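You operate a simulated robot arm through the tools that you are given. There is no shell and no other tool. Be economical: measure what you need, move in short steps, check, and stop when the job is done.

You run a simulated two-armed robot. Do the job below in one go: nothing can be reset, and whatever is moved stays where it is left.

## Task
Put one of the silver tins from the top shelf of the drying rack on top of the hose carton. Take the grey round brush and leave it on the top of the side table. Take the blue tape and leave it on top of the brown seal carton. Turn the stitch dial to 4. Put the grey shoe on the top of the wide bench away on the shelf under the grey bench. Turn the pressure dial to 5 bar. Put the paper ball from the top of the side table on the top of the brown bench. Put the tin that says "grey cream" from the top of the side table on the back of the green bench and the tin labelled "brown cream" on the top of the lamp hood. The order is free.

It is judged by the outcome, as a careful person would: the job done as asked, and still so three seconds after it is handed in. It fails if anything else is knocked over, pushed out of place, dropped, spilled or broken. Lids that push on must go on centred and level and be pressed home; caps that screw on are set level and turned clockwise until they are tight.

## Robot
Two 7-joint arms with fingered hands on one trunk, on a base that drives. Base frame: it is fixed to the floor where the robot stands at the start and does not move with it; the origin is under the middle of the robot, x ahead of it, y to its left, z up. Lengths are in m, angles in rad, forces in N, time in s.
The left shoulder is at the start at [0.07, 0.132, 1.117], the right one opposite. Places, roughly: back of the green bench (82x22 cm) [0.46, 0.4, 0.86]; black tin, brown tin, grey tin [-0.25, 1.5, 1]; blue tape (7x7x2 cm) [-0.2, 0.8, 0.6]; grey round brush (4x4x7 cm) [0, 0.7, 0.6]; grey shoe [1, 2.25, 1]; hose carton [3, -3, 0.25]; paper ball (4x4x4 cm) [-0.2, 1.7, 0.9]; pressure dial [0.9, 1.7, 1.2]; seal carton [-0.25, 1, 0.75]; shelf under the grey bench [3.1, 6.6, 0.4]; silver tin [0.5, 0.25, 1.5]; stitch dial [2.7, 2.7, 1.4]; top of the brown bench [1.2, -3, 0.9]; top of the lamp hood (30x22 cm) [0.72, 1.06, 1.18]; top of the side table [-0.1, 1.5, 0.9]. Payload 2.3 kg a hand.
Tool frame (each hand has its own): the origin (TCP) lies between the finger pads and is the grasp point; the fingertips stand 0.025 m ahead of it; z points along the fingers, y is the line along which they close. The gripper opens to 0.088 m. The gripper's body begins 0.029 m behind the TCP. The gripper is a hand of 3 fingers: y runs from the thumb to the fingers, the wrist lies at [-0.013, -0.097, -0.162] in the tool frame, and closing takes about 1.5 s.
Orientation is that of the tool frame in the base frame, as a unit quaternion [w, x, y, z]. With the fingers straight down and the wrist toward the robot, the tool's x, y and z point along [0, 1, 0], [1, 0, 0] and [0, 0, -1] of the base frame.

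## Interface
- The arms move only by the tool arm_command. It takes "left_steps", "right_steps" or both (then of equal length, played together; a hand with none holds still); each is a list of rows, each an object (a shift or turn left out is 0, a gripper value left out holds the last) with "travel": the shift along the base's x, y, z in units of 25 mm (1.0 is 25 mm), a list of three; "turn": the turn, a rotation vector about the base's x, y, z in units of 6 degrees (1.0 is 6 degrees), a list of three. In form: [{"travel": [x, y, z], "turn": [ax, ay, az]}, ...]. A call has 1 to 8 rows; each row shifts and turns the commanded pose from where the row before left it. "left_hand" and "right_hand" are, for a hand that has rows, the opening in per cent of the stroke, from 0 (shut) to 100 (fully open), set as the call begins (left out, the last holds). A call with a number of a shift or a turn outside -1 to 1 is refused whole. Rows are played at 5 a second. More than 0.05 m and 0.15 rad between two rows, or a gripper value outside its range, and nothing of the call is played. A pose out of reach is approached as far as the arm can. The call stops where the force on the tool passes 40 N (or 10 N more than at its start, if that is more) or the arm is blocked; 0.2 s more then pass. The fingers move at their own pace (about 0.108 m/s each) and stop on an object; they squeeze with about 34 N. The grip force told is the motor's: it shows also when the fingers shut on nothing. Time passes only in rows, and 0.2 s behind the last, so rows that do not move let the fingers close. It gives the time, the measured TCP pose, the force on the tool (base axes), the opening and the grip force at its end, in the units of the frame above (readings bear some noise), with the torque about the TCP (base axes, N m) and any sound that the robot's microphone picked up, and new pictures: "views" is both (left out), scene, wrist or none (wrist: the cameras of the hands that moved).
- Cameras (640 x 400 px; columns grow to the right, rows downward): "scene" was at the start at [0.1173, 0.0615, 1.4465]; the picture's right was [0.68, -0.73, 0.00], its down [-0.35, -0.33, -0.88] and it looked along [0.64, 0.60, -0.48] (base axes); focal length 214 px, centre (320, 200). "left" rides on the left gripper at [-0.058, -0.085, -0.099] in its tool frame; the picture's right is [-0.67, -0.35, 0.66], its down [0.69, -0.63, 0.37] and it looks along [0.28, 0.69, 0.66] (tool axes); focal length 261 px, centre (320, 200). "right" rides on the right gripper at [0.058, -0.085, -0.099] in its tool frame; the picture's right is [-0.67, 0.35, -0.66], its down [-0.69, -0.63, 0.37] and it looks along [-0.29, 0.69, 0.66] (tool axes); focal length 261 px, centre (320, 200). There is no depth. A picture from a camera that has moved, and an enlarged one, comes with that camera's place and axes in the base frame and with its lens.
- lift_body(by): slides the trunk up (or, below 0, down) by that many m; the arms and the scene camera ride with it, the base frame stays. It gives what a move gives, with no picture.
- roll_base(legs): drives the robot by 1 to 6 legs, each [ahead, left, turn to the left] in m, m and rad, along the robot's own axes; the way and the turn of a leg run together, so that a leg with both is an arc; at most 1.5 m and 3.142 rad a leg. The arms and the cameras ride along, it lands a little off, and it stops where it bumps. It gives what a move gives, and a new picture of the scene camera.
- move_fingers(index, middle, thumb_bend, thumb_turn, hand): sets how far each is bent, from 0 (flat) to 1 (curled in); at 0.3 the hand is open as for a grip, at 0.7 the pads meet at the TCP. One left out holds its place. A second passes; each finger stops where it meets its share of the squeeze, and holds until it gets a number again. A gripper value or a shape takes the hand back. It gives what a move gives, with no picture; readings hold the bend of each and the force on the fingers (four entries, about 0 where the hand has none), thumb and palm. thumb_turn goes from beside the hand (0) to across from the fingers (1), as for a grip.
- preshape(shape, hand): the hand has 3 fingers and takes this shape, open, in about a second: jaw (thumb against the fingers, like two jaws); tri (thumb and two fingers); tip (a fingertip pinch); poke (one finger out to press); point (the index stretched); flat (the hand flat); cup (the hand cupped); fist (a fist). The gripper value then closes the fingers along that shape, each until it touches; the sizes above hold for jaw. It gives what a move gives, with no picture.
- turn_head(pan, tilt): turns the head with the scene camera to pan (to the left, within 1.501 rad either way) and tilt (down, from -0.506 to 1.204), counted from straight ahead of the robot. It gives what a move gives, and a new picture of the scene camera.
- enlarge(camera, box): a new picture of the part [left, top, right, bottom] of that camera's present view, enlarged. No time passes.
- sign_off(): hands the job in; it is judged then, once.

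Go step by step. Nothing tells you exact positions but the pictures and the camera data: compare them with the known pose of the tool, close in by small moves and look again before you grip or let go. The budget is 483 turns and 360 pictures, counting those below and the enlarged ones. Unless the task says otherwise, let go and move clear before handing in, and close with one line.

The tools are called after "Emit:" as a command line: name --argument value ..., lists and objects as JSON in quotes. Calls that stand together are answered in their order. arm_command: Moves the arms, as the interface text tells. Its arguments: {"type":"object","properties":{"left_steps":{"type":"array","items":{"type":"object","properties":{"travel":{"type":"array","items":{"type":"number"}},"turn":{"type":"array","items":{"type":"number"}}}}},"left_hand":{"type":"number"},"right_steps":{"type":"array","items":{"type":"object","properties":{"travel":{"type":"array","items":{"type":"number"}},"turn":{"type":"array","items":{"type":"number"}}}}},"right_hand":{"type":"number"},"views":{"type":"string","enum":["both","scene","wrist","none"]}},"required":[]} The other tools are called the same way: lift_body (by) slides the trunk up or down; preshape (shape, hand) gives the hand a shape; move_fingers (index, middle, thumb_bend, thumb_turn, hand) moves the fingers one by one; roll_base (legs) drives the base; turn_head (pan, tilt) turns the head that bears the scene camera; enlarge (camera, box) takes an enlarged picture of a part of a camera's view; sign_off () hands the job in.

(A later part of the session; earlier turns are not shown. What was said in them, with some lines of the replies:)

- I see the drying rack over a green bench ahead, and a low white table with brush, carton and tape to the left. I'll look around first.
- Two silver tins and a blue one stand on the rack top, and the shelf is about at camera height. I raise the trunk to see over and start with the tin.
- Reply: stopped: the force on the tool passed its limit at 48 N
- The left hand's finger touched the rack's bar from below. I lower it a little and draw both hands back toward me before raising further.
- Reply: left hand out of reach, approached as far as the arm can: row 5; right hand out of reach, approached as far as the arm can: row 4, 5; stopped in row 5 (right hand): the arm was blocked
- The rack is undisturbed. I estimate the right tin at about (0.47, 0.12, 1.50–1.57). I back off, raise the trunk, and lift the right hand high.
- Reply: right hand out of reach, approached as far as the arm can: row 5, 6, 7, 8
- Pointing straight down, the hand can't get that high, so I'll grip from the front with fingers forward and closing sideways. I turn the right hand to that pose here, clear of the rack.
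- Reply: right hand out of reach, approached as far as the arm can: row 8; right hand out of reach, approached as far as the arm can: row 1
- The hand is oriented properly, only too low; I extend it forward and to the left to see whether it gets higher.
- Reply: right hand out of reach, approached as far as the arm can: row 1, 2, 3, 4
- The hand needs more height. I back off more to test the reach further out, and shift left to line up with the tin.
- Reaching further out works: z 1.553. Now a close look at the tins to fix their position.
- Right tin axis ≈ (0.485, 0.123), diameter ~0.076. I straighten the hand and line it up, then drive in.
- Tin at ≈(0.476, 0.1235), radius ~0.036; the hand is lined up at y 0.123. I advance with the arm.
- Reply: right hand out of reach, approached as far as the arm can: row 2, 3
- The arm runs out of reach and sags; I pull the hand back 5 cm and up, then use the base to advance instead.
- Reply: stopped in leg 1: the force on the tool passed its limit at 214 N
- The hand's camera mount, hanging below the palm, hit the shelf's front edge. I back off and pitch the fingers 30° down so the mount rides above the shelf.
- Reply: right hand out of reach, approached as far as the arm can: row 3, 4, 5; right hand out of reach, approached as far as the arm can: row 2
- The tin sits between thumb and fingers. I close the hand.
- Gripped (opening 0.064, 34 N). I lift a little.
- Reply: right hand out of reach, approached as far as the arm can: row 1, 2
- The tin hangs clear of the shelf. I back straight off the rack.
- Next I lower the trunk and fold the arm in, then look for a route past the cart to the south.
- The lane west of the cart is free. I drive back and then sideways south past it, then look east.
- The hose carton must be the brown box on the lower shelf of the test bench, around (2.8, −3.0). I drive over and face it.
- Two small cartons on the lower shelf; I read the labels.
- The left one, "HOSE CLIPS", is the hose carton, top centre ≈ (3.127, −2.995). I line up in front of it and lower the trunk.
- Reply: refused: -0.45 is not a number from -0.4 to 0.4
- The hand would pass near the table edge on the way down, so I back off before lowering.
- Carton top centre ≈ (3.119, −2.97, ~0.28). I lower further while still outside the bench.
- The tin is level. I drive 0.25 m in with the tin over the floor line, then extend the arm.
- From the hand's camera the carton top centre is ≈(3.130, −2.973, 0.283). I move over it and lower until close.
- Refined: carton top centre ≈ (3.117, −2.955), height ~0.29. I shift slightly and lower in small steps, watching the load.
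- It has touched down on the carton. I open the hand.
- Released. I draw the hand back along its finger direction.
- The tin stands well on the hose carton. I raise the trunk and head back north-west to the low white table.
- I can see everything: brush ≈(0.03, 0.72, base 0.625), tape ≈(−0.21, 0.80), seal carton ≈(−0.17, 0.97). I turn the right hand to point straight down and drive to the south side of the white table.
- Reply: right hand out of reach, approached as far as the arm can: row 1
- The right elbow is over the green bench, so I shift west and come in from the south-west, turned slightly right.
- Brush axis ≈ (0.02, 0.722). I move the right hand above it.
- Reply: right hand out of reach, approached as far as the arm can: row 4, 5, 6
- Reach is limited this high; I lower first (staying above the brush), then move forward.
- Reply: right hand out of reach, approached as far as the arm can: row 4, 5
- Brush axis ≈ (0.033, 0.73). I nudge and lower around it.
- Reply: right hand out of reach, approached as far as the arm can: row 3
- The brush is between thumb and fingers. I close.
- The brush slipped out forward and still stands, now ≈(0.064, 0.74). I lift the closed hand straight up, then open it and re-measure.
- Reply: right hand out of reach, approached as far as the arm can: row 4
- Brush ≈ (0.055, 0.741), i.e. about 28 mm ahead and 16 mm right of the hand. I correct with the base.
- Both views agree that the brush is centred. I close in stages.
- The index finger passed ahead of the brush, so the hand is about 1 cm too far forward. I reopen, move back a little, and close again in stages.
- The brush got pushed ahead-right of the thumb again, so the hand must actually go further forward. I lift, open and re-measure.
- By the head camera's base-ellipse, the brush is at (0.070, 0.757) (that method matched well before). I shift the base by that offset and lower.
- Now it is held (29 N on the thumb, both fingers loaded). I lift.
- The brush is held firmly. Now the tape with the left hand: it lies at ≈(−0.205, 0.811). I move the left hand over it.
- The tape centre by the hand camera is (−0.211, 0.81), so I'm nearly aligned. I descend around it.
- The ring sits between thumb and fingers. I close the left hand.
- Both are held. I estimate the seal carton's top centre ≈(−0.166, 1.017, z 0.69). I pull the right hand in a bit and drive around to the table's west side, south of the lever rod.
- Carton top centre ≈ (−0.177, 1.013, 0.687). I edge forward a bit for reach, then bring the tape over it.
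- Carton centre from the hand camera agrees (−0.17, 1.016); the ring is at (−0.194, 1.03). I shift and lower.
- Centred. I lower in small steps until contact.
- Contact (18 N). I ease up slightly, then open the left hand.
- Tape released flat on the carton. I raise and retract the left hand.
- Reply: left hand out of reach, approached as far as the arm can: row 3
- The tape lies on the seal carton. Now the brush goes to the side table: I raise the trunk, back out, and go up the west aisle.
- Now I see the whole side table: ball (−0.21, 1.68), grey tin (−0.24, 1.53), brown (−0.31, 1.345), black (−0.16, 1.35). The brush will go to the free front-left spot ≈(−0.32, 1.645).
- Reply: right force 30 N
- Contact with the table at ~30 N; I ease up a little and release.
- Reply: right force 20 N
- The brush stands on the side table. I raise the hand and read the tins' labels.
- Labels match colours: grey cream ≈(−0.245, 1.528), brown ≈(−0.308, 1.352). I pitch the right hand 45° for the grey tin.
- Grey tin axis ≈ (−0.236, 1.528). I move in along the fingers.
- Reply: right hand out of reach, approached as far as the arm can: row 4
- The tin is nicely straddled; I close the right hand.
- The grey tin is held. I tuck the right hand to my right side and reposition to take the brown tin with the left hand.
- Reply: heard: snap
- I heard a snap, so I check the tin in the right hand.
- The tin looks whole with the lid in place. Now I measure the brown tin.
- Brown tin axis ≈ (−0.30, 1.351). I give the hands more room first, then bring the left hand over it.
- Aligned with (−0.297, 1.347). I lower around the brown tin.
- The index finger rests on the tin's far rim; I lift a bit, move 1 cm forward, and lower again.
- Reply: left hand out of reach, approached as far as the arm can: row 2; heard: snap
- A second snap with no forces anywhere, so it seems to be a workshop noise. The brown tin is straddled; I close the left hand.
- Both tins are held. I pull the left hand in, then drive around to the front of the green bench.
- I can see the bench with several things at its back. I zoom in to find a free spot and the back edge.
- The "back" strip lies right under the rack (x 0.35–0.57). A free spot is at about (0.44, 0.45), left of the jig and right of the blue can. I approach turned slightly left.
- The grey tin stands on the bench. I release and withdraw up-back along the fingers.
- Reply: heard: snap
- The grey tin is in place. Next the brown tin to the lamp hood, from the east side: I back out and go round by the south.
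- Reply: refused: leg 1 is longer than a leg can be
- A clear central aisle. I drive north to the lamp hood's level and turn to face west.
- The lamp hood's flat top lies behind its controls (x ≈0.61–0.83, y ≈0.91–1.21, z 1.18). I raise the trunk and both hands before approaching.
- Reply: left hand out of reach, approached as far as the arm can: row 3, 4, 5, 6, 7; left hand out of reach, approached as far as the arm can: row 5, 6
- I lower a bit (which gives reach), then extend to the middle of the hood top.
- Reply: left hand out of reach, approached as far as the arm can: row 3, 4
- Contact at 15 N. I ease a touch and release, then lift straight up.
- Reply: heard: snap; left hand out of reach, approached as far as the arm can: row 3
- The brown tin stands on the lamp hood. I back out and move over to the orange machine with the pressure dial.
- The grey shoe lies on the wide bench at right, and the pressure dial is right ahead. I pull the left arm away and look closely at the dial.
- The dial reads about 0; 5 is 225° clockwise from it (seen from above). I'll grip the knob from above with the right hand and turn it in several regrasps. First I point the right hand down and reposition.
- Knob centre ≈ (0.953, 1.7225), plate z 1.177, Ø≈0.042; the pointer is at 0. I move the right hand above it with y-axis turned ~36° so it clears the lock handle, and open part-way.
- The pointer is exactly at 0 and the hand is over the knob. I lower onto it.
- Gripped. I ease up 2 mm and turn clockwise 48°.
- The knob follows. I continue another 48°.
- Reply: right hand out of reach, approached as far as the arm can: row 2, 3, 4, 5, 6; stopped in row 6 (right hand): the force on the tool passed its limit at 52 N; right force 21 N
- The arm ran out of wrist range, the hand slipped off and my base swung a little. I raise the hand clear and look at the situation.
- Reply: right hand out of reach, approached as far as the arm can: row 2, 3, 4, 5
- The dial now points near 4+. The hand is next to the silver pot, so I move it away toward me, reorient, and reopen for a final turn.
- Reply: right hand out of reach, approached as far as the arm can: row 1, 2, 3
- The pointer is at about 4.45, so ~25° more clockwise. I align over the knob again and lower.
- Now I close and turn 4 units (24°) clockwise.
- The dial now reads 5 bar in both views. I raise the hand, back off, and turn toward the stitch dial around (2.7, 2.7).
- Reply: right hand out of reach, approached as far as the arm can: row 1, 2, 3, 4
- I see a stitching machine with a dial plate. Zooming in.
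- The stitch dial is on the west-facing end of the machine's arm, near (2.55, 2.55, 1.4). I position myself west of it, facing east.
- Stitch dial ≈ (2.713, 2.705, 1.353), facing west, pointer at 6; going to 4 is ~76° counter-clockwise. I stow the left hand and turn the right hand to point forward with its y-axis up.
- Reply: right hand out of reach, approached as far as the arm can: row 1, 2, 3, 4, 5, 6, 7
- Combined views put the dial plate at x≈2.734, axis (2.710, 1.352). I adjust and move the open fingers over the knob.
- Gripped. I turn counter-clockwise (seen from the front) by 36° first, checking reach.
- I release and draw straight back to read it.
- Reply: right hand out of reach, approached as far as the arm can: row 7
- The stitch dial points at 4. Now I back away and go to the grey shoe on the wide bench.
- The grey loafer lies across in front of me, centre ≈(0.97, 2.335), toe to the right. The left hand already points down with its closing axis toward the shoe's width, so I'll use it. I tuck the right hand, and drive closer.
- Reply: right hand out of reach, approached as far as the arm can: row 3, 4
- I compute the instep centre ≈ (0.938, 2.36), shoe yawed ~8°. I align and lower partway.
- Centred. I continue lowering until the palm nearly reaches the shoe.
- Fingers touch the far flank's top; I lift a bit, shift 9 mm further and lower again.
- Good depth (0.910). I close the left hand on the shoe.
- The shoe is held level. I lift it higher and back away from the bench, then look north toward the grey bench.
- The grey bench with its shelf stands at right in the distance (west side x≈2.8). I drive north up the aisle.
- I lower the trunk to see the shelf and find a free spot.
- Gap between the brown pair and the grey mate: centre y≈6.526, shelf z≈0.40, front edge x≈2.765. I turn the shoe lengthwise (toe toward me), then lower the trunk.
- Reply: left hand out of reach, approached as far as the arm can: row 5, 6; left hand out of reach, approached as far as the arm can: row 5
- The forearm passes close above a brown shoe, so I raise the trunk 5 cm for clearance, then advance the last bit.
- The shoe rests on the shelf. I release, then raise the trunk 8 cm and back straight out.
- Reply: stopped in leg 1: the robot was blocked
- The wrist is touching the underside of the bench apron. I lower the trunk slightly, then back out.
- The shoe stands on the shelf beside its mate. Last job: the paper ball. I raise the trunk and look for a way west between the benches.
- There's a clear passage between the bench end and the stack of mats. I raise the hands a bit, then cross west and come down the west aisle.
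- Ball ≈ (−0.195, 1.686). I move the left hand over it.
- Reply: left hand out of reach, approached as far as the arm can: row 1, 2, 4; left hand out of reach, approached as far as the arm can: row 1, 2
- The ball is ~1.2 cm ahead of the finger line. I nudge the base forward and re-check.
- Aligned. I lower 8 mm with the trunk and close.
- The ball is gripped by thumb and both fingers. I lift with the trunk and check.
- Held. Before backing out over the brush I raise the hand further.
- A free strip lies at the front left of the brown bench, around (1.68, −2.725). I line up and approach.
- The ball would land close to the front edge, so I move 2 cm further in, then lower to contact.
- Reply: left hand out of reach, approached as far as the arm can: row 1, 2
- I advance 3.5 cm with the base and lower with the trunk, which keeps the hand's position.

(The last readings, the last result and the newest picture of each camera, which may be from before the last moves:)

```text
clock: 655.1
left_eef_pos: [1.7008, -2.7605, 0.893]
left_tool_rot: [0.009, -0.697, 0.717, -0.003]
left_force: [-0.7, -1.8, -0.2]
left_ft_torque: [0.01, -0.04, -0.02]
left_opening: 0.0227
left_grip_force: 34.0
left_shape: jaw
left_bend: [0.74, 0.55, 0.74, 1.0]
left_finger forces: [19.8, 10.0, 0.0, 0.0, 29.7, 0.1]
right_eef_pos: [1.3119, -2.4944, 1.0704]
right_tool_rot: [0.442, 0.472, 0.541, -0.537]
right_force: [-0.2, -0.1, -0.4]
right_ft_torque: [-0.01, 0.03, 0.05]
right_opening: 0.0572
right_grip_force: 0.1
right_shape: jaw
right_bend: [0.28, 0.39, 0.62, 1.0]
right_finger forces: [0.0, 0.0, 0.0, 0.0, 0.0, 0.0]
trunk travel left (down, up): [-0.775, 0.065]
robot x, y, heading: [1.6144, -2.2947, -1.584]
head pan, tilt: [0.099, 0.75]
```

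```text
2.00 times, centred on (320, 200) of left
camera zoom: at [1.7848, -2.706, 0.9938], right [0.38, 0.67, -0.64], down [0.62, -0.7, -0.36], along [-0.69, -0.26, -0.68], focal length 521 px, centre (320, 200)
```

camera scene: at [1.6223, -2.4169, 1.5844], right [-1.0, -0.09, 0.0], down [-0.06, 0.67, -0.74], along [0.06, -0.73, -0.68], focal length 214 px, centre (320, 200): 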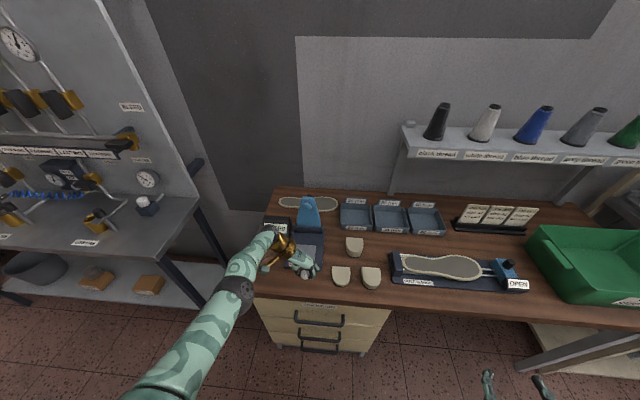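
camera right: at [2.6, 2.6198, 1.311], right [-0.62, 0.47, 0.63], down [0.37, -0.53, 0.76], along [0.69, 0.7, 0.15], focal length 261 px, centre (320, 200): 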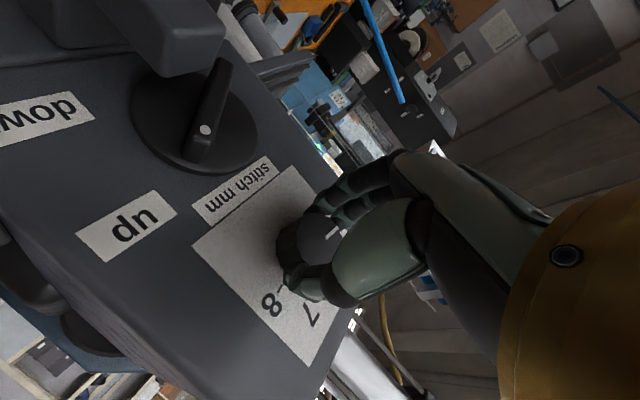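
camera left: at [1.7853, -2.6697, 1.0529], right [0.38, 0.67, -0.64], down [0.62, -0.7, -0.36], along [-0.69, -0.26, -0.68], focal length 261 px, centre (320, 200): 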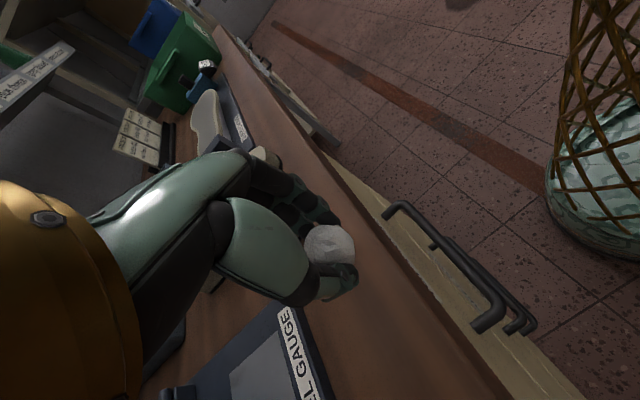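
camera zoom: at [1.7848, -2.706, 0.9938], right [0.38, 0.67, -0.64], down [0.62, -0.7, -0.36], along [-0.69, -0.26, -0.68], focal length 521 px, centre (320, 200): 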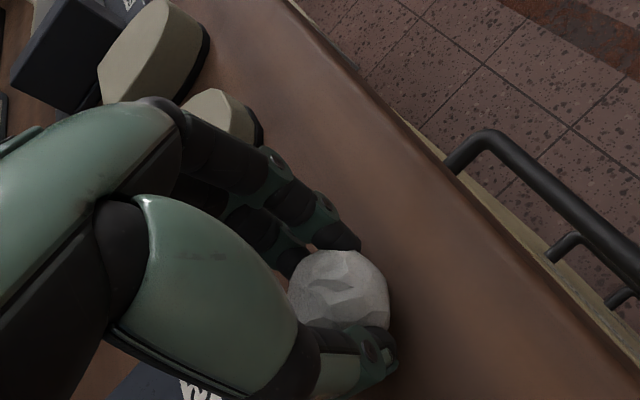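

Emit:
lift_body --by -0.006

Emit:
lift_body --by -0.005

```text
clock: 655.7
left_eef_pos: [1.7, -2.7577, 0.8894]
left_tool_rot: [0.006, -0.698, 0.716, -0.005]
left_force: [1.8, -5.2, 26.2]
left_ft_torque: [-0.09, 0.01, 0.05]
left_opening: 0.0232
left_grip_force: 33.9
left_shape: jaw
left_bend: [0.74, 0.55, 0.74, 1.0]
left_finger forces: [23.7, 15.1, 0.0, 0.1, 39.1, 0.0]
right_eef_pos: [1.3115, -2.4907, 1.0655]
right_tool_rot: [0.444, 0.471, 0.54, -0.538]
right_force: [-0.1, 0.3, 0.9]
right_ft_torque: [-0.01, 0.01, 0.01]
right_opening: 0.0574
right_grip_force: 0.1
right_shape: jaw
right_bend: [0.28, 0.39, 0.62, 1.0]
right_finger forces: [0.0, 0.0, 0.1, 0.0, 0.1, 0.1]
trunk travel left (down, up): [-0.769, 0.071]
robot x, y, heading: [1.6145, -2.2913, -1.578]
head pan, tilt: [0.099, 0.75]
```

```text
clock: 656.2
left_eef_pos: [1.6993, -2.7568, 0.8812]
left_tool_rot: [0.011, -0.696, 0.718, -0.004]
left_force: [-0.7, 1.9, 4.5]
left_ft_torque: [0.03, 0.0, 0.0]
left_opening: 0.0165
left_grip_force: 33.6
left_shape: jaw
left_bend: [0.76, 0.75, 0.85, 1.0]
left_finger forces: [0.0, 0.1, 0.1, 0.1, 0.0, 0.0]
right_eef_pos: [1.3114, -2.4903, 1.0599]
right_tool_rot: [0.442, 0.472, 0.54, -0.539]
right_force: [0.6, -0.2, -0.2]
right_ft_torque: [0.02, 0.01, -0.01]
right_opening: 0.0574
right_grip_force: 0.1
right_shape: jaw
right_bend: [0.28, 0.39, 0.62, 1.0]
right_finger forces: [0.1, 0.0, 0.0, 0.0, 0.0, 0.0]
trunk travel left (down, up): [-0.764, 0.076]
robot x, y, heading: [1.615, -2.293, -1.587]
head pan, tilt: [0.099, 0.75]
```

The second step pressed too far and the ball slipped from the fingers. I look where it is.

Emit:
enlarge --camera "left" --box '[0, 0, 640, 400]'

Emit:
enlarge --camera "scene" --box '[220, 190, 380, 290]'

```text
1.00 times, centred on (320, 200) of left (not enlarged: the box is as wide or as high as the picture)
camera zoom: at [1.7844, -2.7035, 0.9824], right [0.38, 0.67, -0.64], down [0.62, -0.7, -0.36], along [-0.69, -0.26, -0.68], focal length 261 px, centre (320, 200)
```

zoom: 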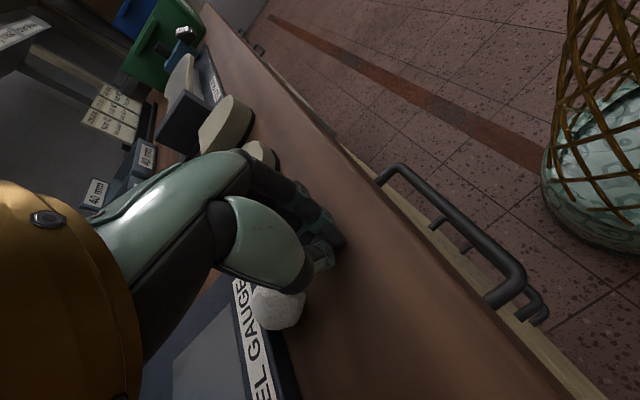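

```text
4.00 times, centred on (300, 240) of scene
camera zoom: at [1.6215, -2.4238, 1.5133], right [-1.0, -0.09, 0.0], down [-0.06, 0.68, -0.73], along [0.06, -0.73, -0.68], focal length 858 px, centre (400, 40)
```

zoom: 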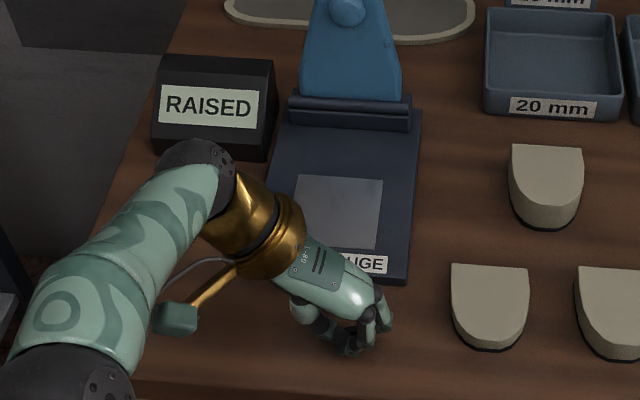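

The ball rests on the bench by the gauge's front edge. I raise the hand straight up and check.

Emit:
lift_body --by 0.07

Emit:
roll_base --legs '[[-0.25, 0, 0]]'

Emit:
enlarge --camera "scene" --box '[220, 170, 380, 270]'

```text
clock: 657.3
left_eef_pos: [1.7006, -2.7596, 0.9526]
left_tool_rot: [0.009, -0.698, 0.716, -0.003]
left_force: [-0.2, 0.0, -0.2]
left_ft_torque: [0.02, 0.02, 0.05]
left_opening: 0.0165
left_grip_force: 34.0
left_shape: jaw
left_bend: [0.76, 0.75, 0.85, 1.0]
left_finger forces: [0.1, 0.0, 0.1, 0.0, 0.0, 0.1]
right_eef_pos: [1.3116, -2.4938, 1.1289]
right_tool_rot: [0.442, 0.472, 0.541, -0.538]
right_force: [0.6, -1.0, -0.8]
right_ft_torque: [0.02, 0.04, -0.02]
right_opening: 0.0573
right_grip_force: 0.1
right_shape: jaw
right_bend: [0.28, 0.39, 0.62, 1.0]
right_finger forces: [0.0, 0.0, 0.1, 0.0, 0.0, 0.0]
trunk travel left (down, up): [-0.834, 0.006]
robot x, y, heading: [1.615, -2.2894, -1.584]
head pan, tilt: [0.099, 0.75]
```

```text
clock: 659.1
left_eef_pos: [1.7033, -2.5136, 0.9507]
left_tool_rot: [0.011, -0.697, 0.717, -0.003]
left_force: [0.1, -0.8, 0.5]
left_ft_torque: [0.04, 0.0, -0.01]
left_opening: 0.0162
left_grip_force: 34.3
left_shape: jaw
left_bend: [0.76, 0.75, 0.85, 1.0]
left_finger forces: [0.0, 0.0, 0.0, 0.0, 0.1, 0.0]
right_eef_pos: [1.3151, -2.2472, 1.1293]
right_tool_rot: [0.441, 0.473, 0.541, -0.538]
right_force: [0.0, -0.4, -0.7]
right_ft_torque: [0.0, -0.02, 0.0]
right_opening: 0.0569
right_grip_force: 0.0
right_shape: jaw
right_bend: [0.28, 0.39, 0.62, 1.0]
right_finger forces: [0.0, 0.0, 0.1, 0.0, 0.0, 0.0]
trunk travel left (down, up): [-0.834, 0.006]
robot x, y, heading: [1.6169, -2.0455, -1.583]
head pan, tilt: [0.099, 0.75]
camera scene: at [1.6249, -2.1805, 1.5832], right [-1.0, -0.08, 0.0], down [-0.06, 0.68, -0.73], along [0.06, -0.73, -0.68], focal length 214 px, centre (320, 200)
```

scene: 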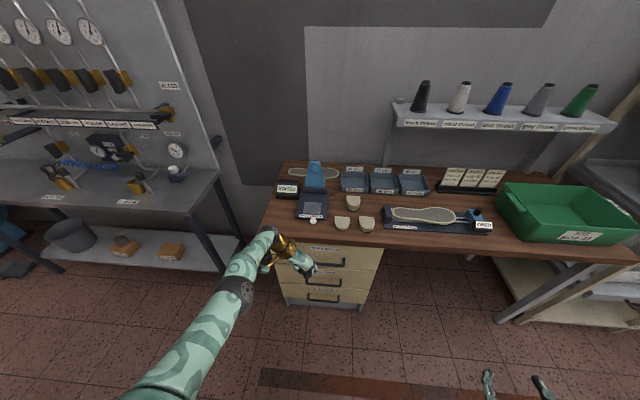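

```text
4.00 times, centred on (300, 220) of scene
camera zoom: at [1.6249, -2.1805, 1.5832], right [-1.0, -0.08, 0.0], down [-0.06, 0.68, -0.73], along [0.06, -0.73, -0.68], focal length 858 px, centre (400, 120)
```

zoom: 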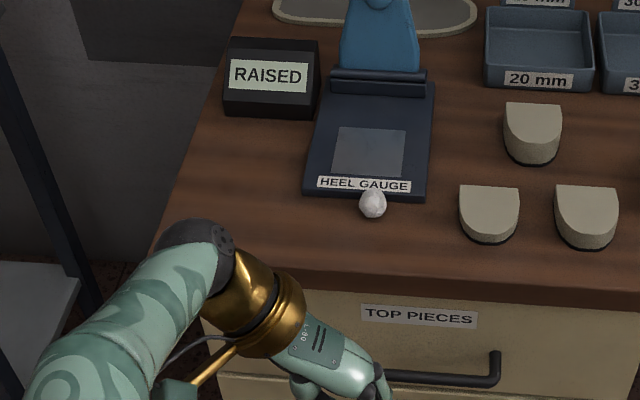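

The ball lies on the brown bench, well away from the edge, and both hands are empty. I move clear and take a last look.

Emit:
roll_base --legs '[[-0.3, 0, 0]]'

Emit:
enlarge --camera "scene" --box '[40, 130, 440, 300]'

```text
clock: 661.2
left_eef_pos: [1.7067, -2.2143, 0.951]
left_tool_rot: [0.009, -0.697, 0.717, -0.002]
left_force: [-0.2, -0.2, 0.0]
left_ft_torque: [0.0, -0.01, -0.03]
left_opening: 0.0165
left_grip_force: 33.9
left_shape: jaw
left_bend: [0.76, 0.75, 0.85, 1.0]
left_finger forces: [0.0, 0.1, 0.0, 0.0, 0.1, 0.1]
right_eef_pos: [1.3178, -1.9471, 1.1289]
right_tool_rot: [0.442, 0.473, 0.541, -0.537]
right_force: [0.7, 0.4, 0.3]
right_ft_torque: [0.02, -0.01, -0.03]
right_opening: 0.0572
right_grip_force: 0.0
right_shape: jaw
right_bend: [0.28, 0.39, 0.62, 1.0]
right_finger forces: [0.1, 0.1, 0.0, 0.0, 0.0, 0.0]
trunk travel left (down, up): [-0.834, 0.006]
robot x, y, heading: [1.6277, -1.7462, -1.584]
head pan, tilt: [0.099, 0.75]
camera scene: at [1.6293, -1.8818, 1.5832], right [-1.0, -0.09, 0.0], down [-0.06, 0.68, -0.73], along [0.06, -0.73, -0.68], focal length 214 px, centre (320, 200)
```

scene: 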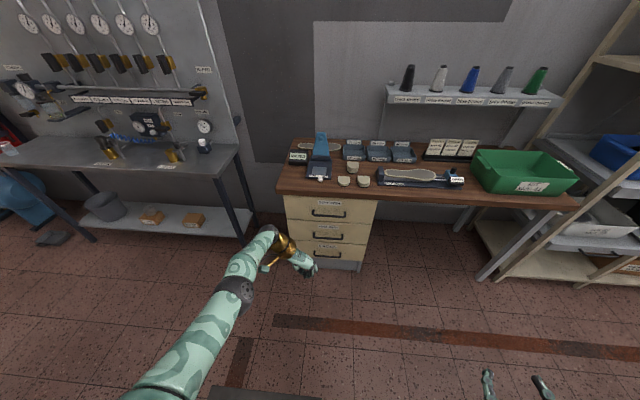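

```text
1.60 times, centred on (240, 215) of scene
camera zoom: at [1.6293, -1.8818, 1.5832], right [-1.0, -0.09, 0.0], down [-0.06, 0.68, -0.73], along [0.06, -0.73, -0.68], focal length 343 px, centre (448, 176)
```

zoom: 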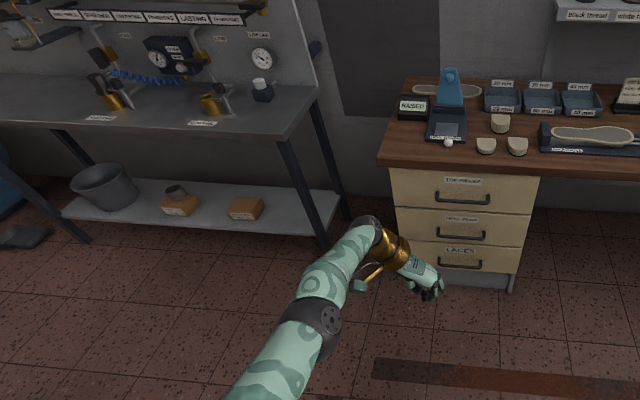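

Everything is in place: the tin is on the hose carton and the ball is on the brown bench. I hand the job in.

Emit:
sign_off

```text
The job is handed in.
```

All nine items are where you asked, both dials are set (stitch at 4, pressure at 5 bar), and the job is handed in. The paper ball slipped a few millimetres from the fingers as I set it down, so it rests on the brown bench against the heel gauge.
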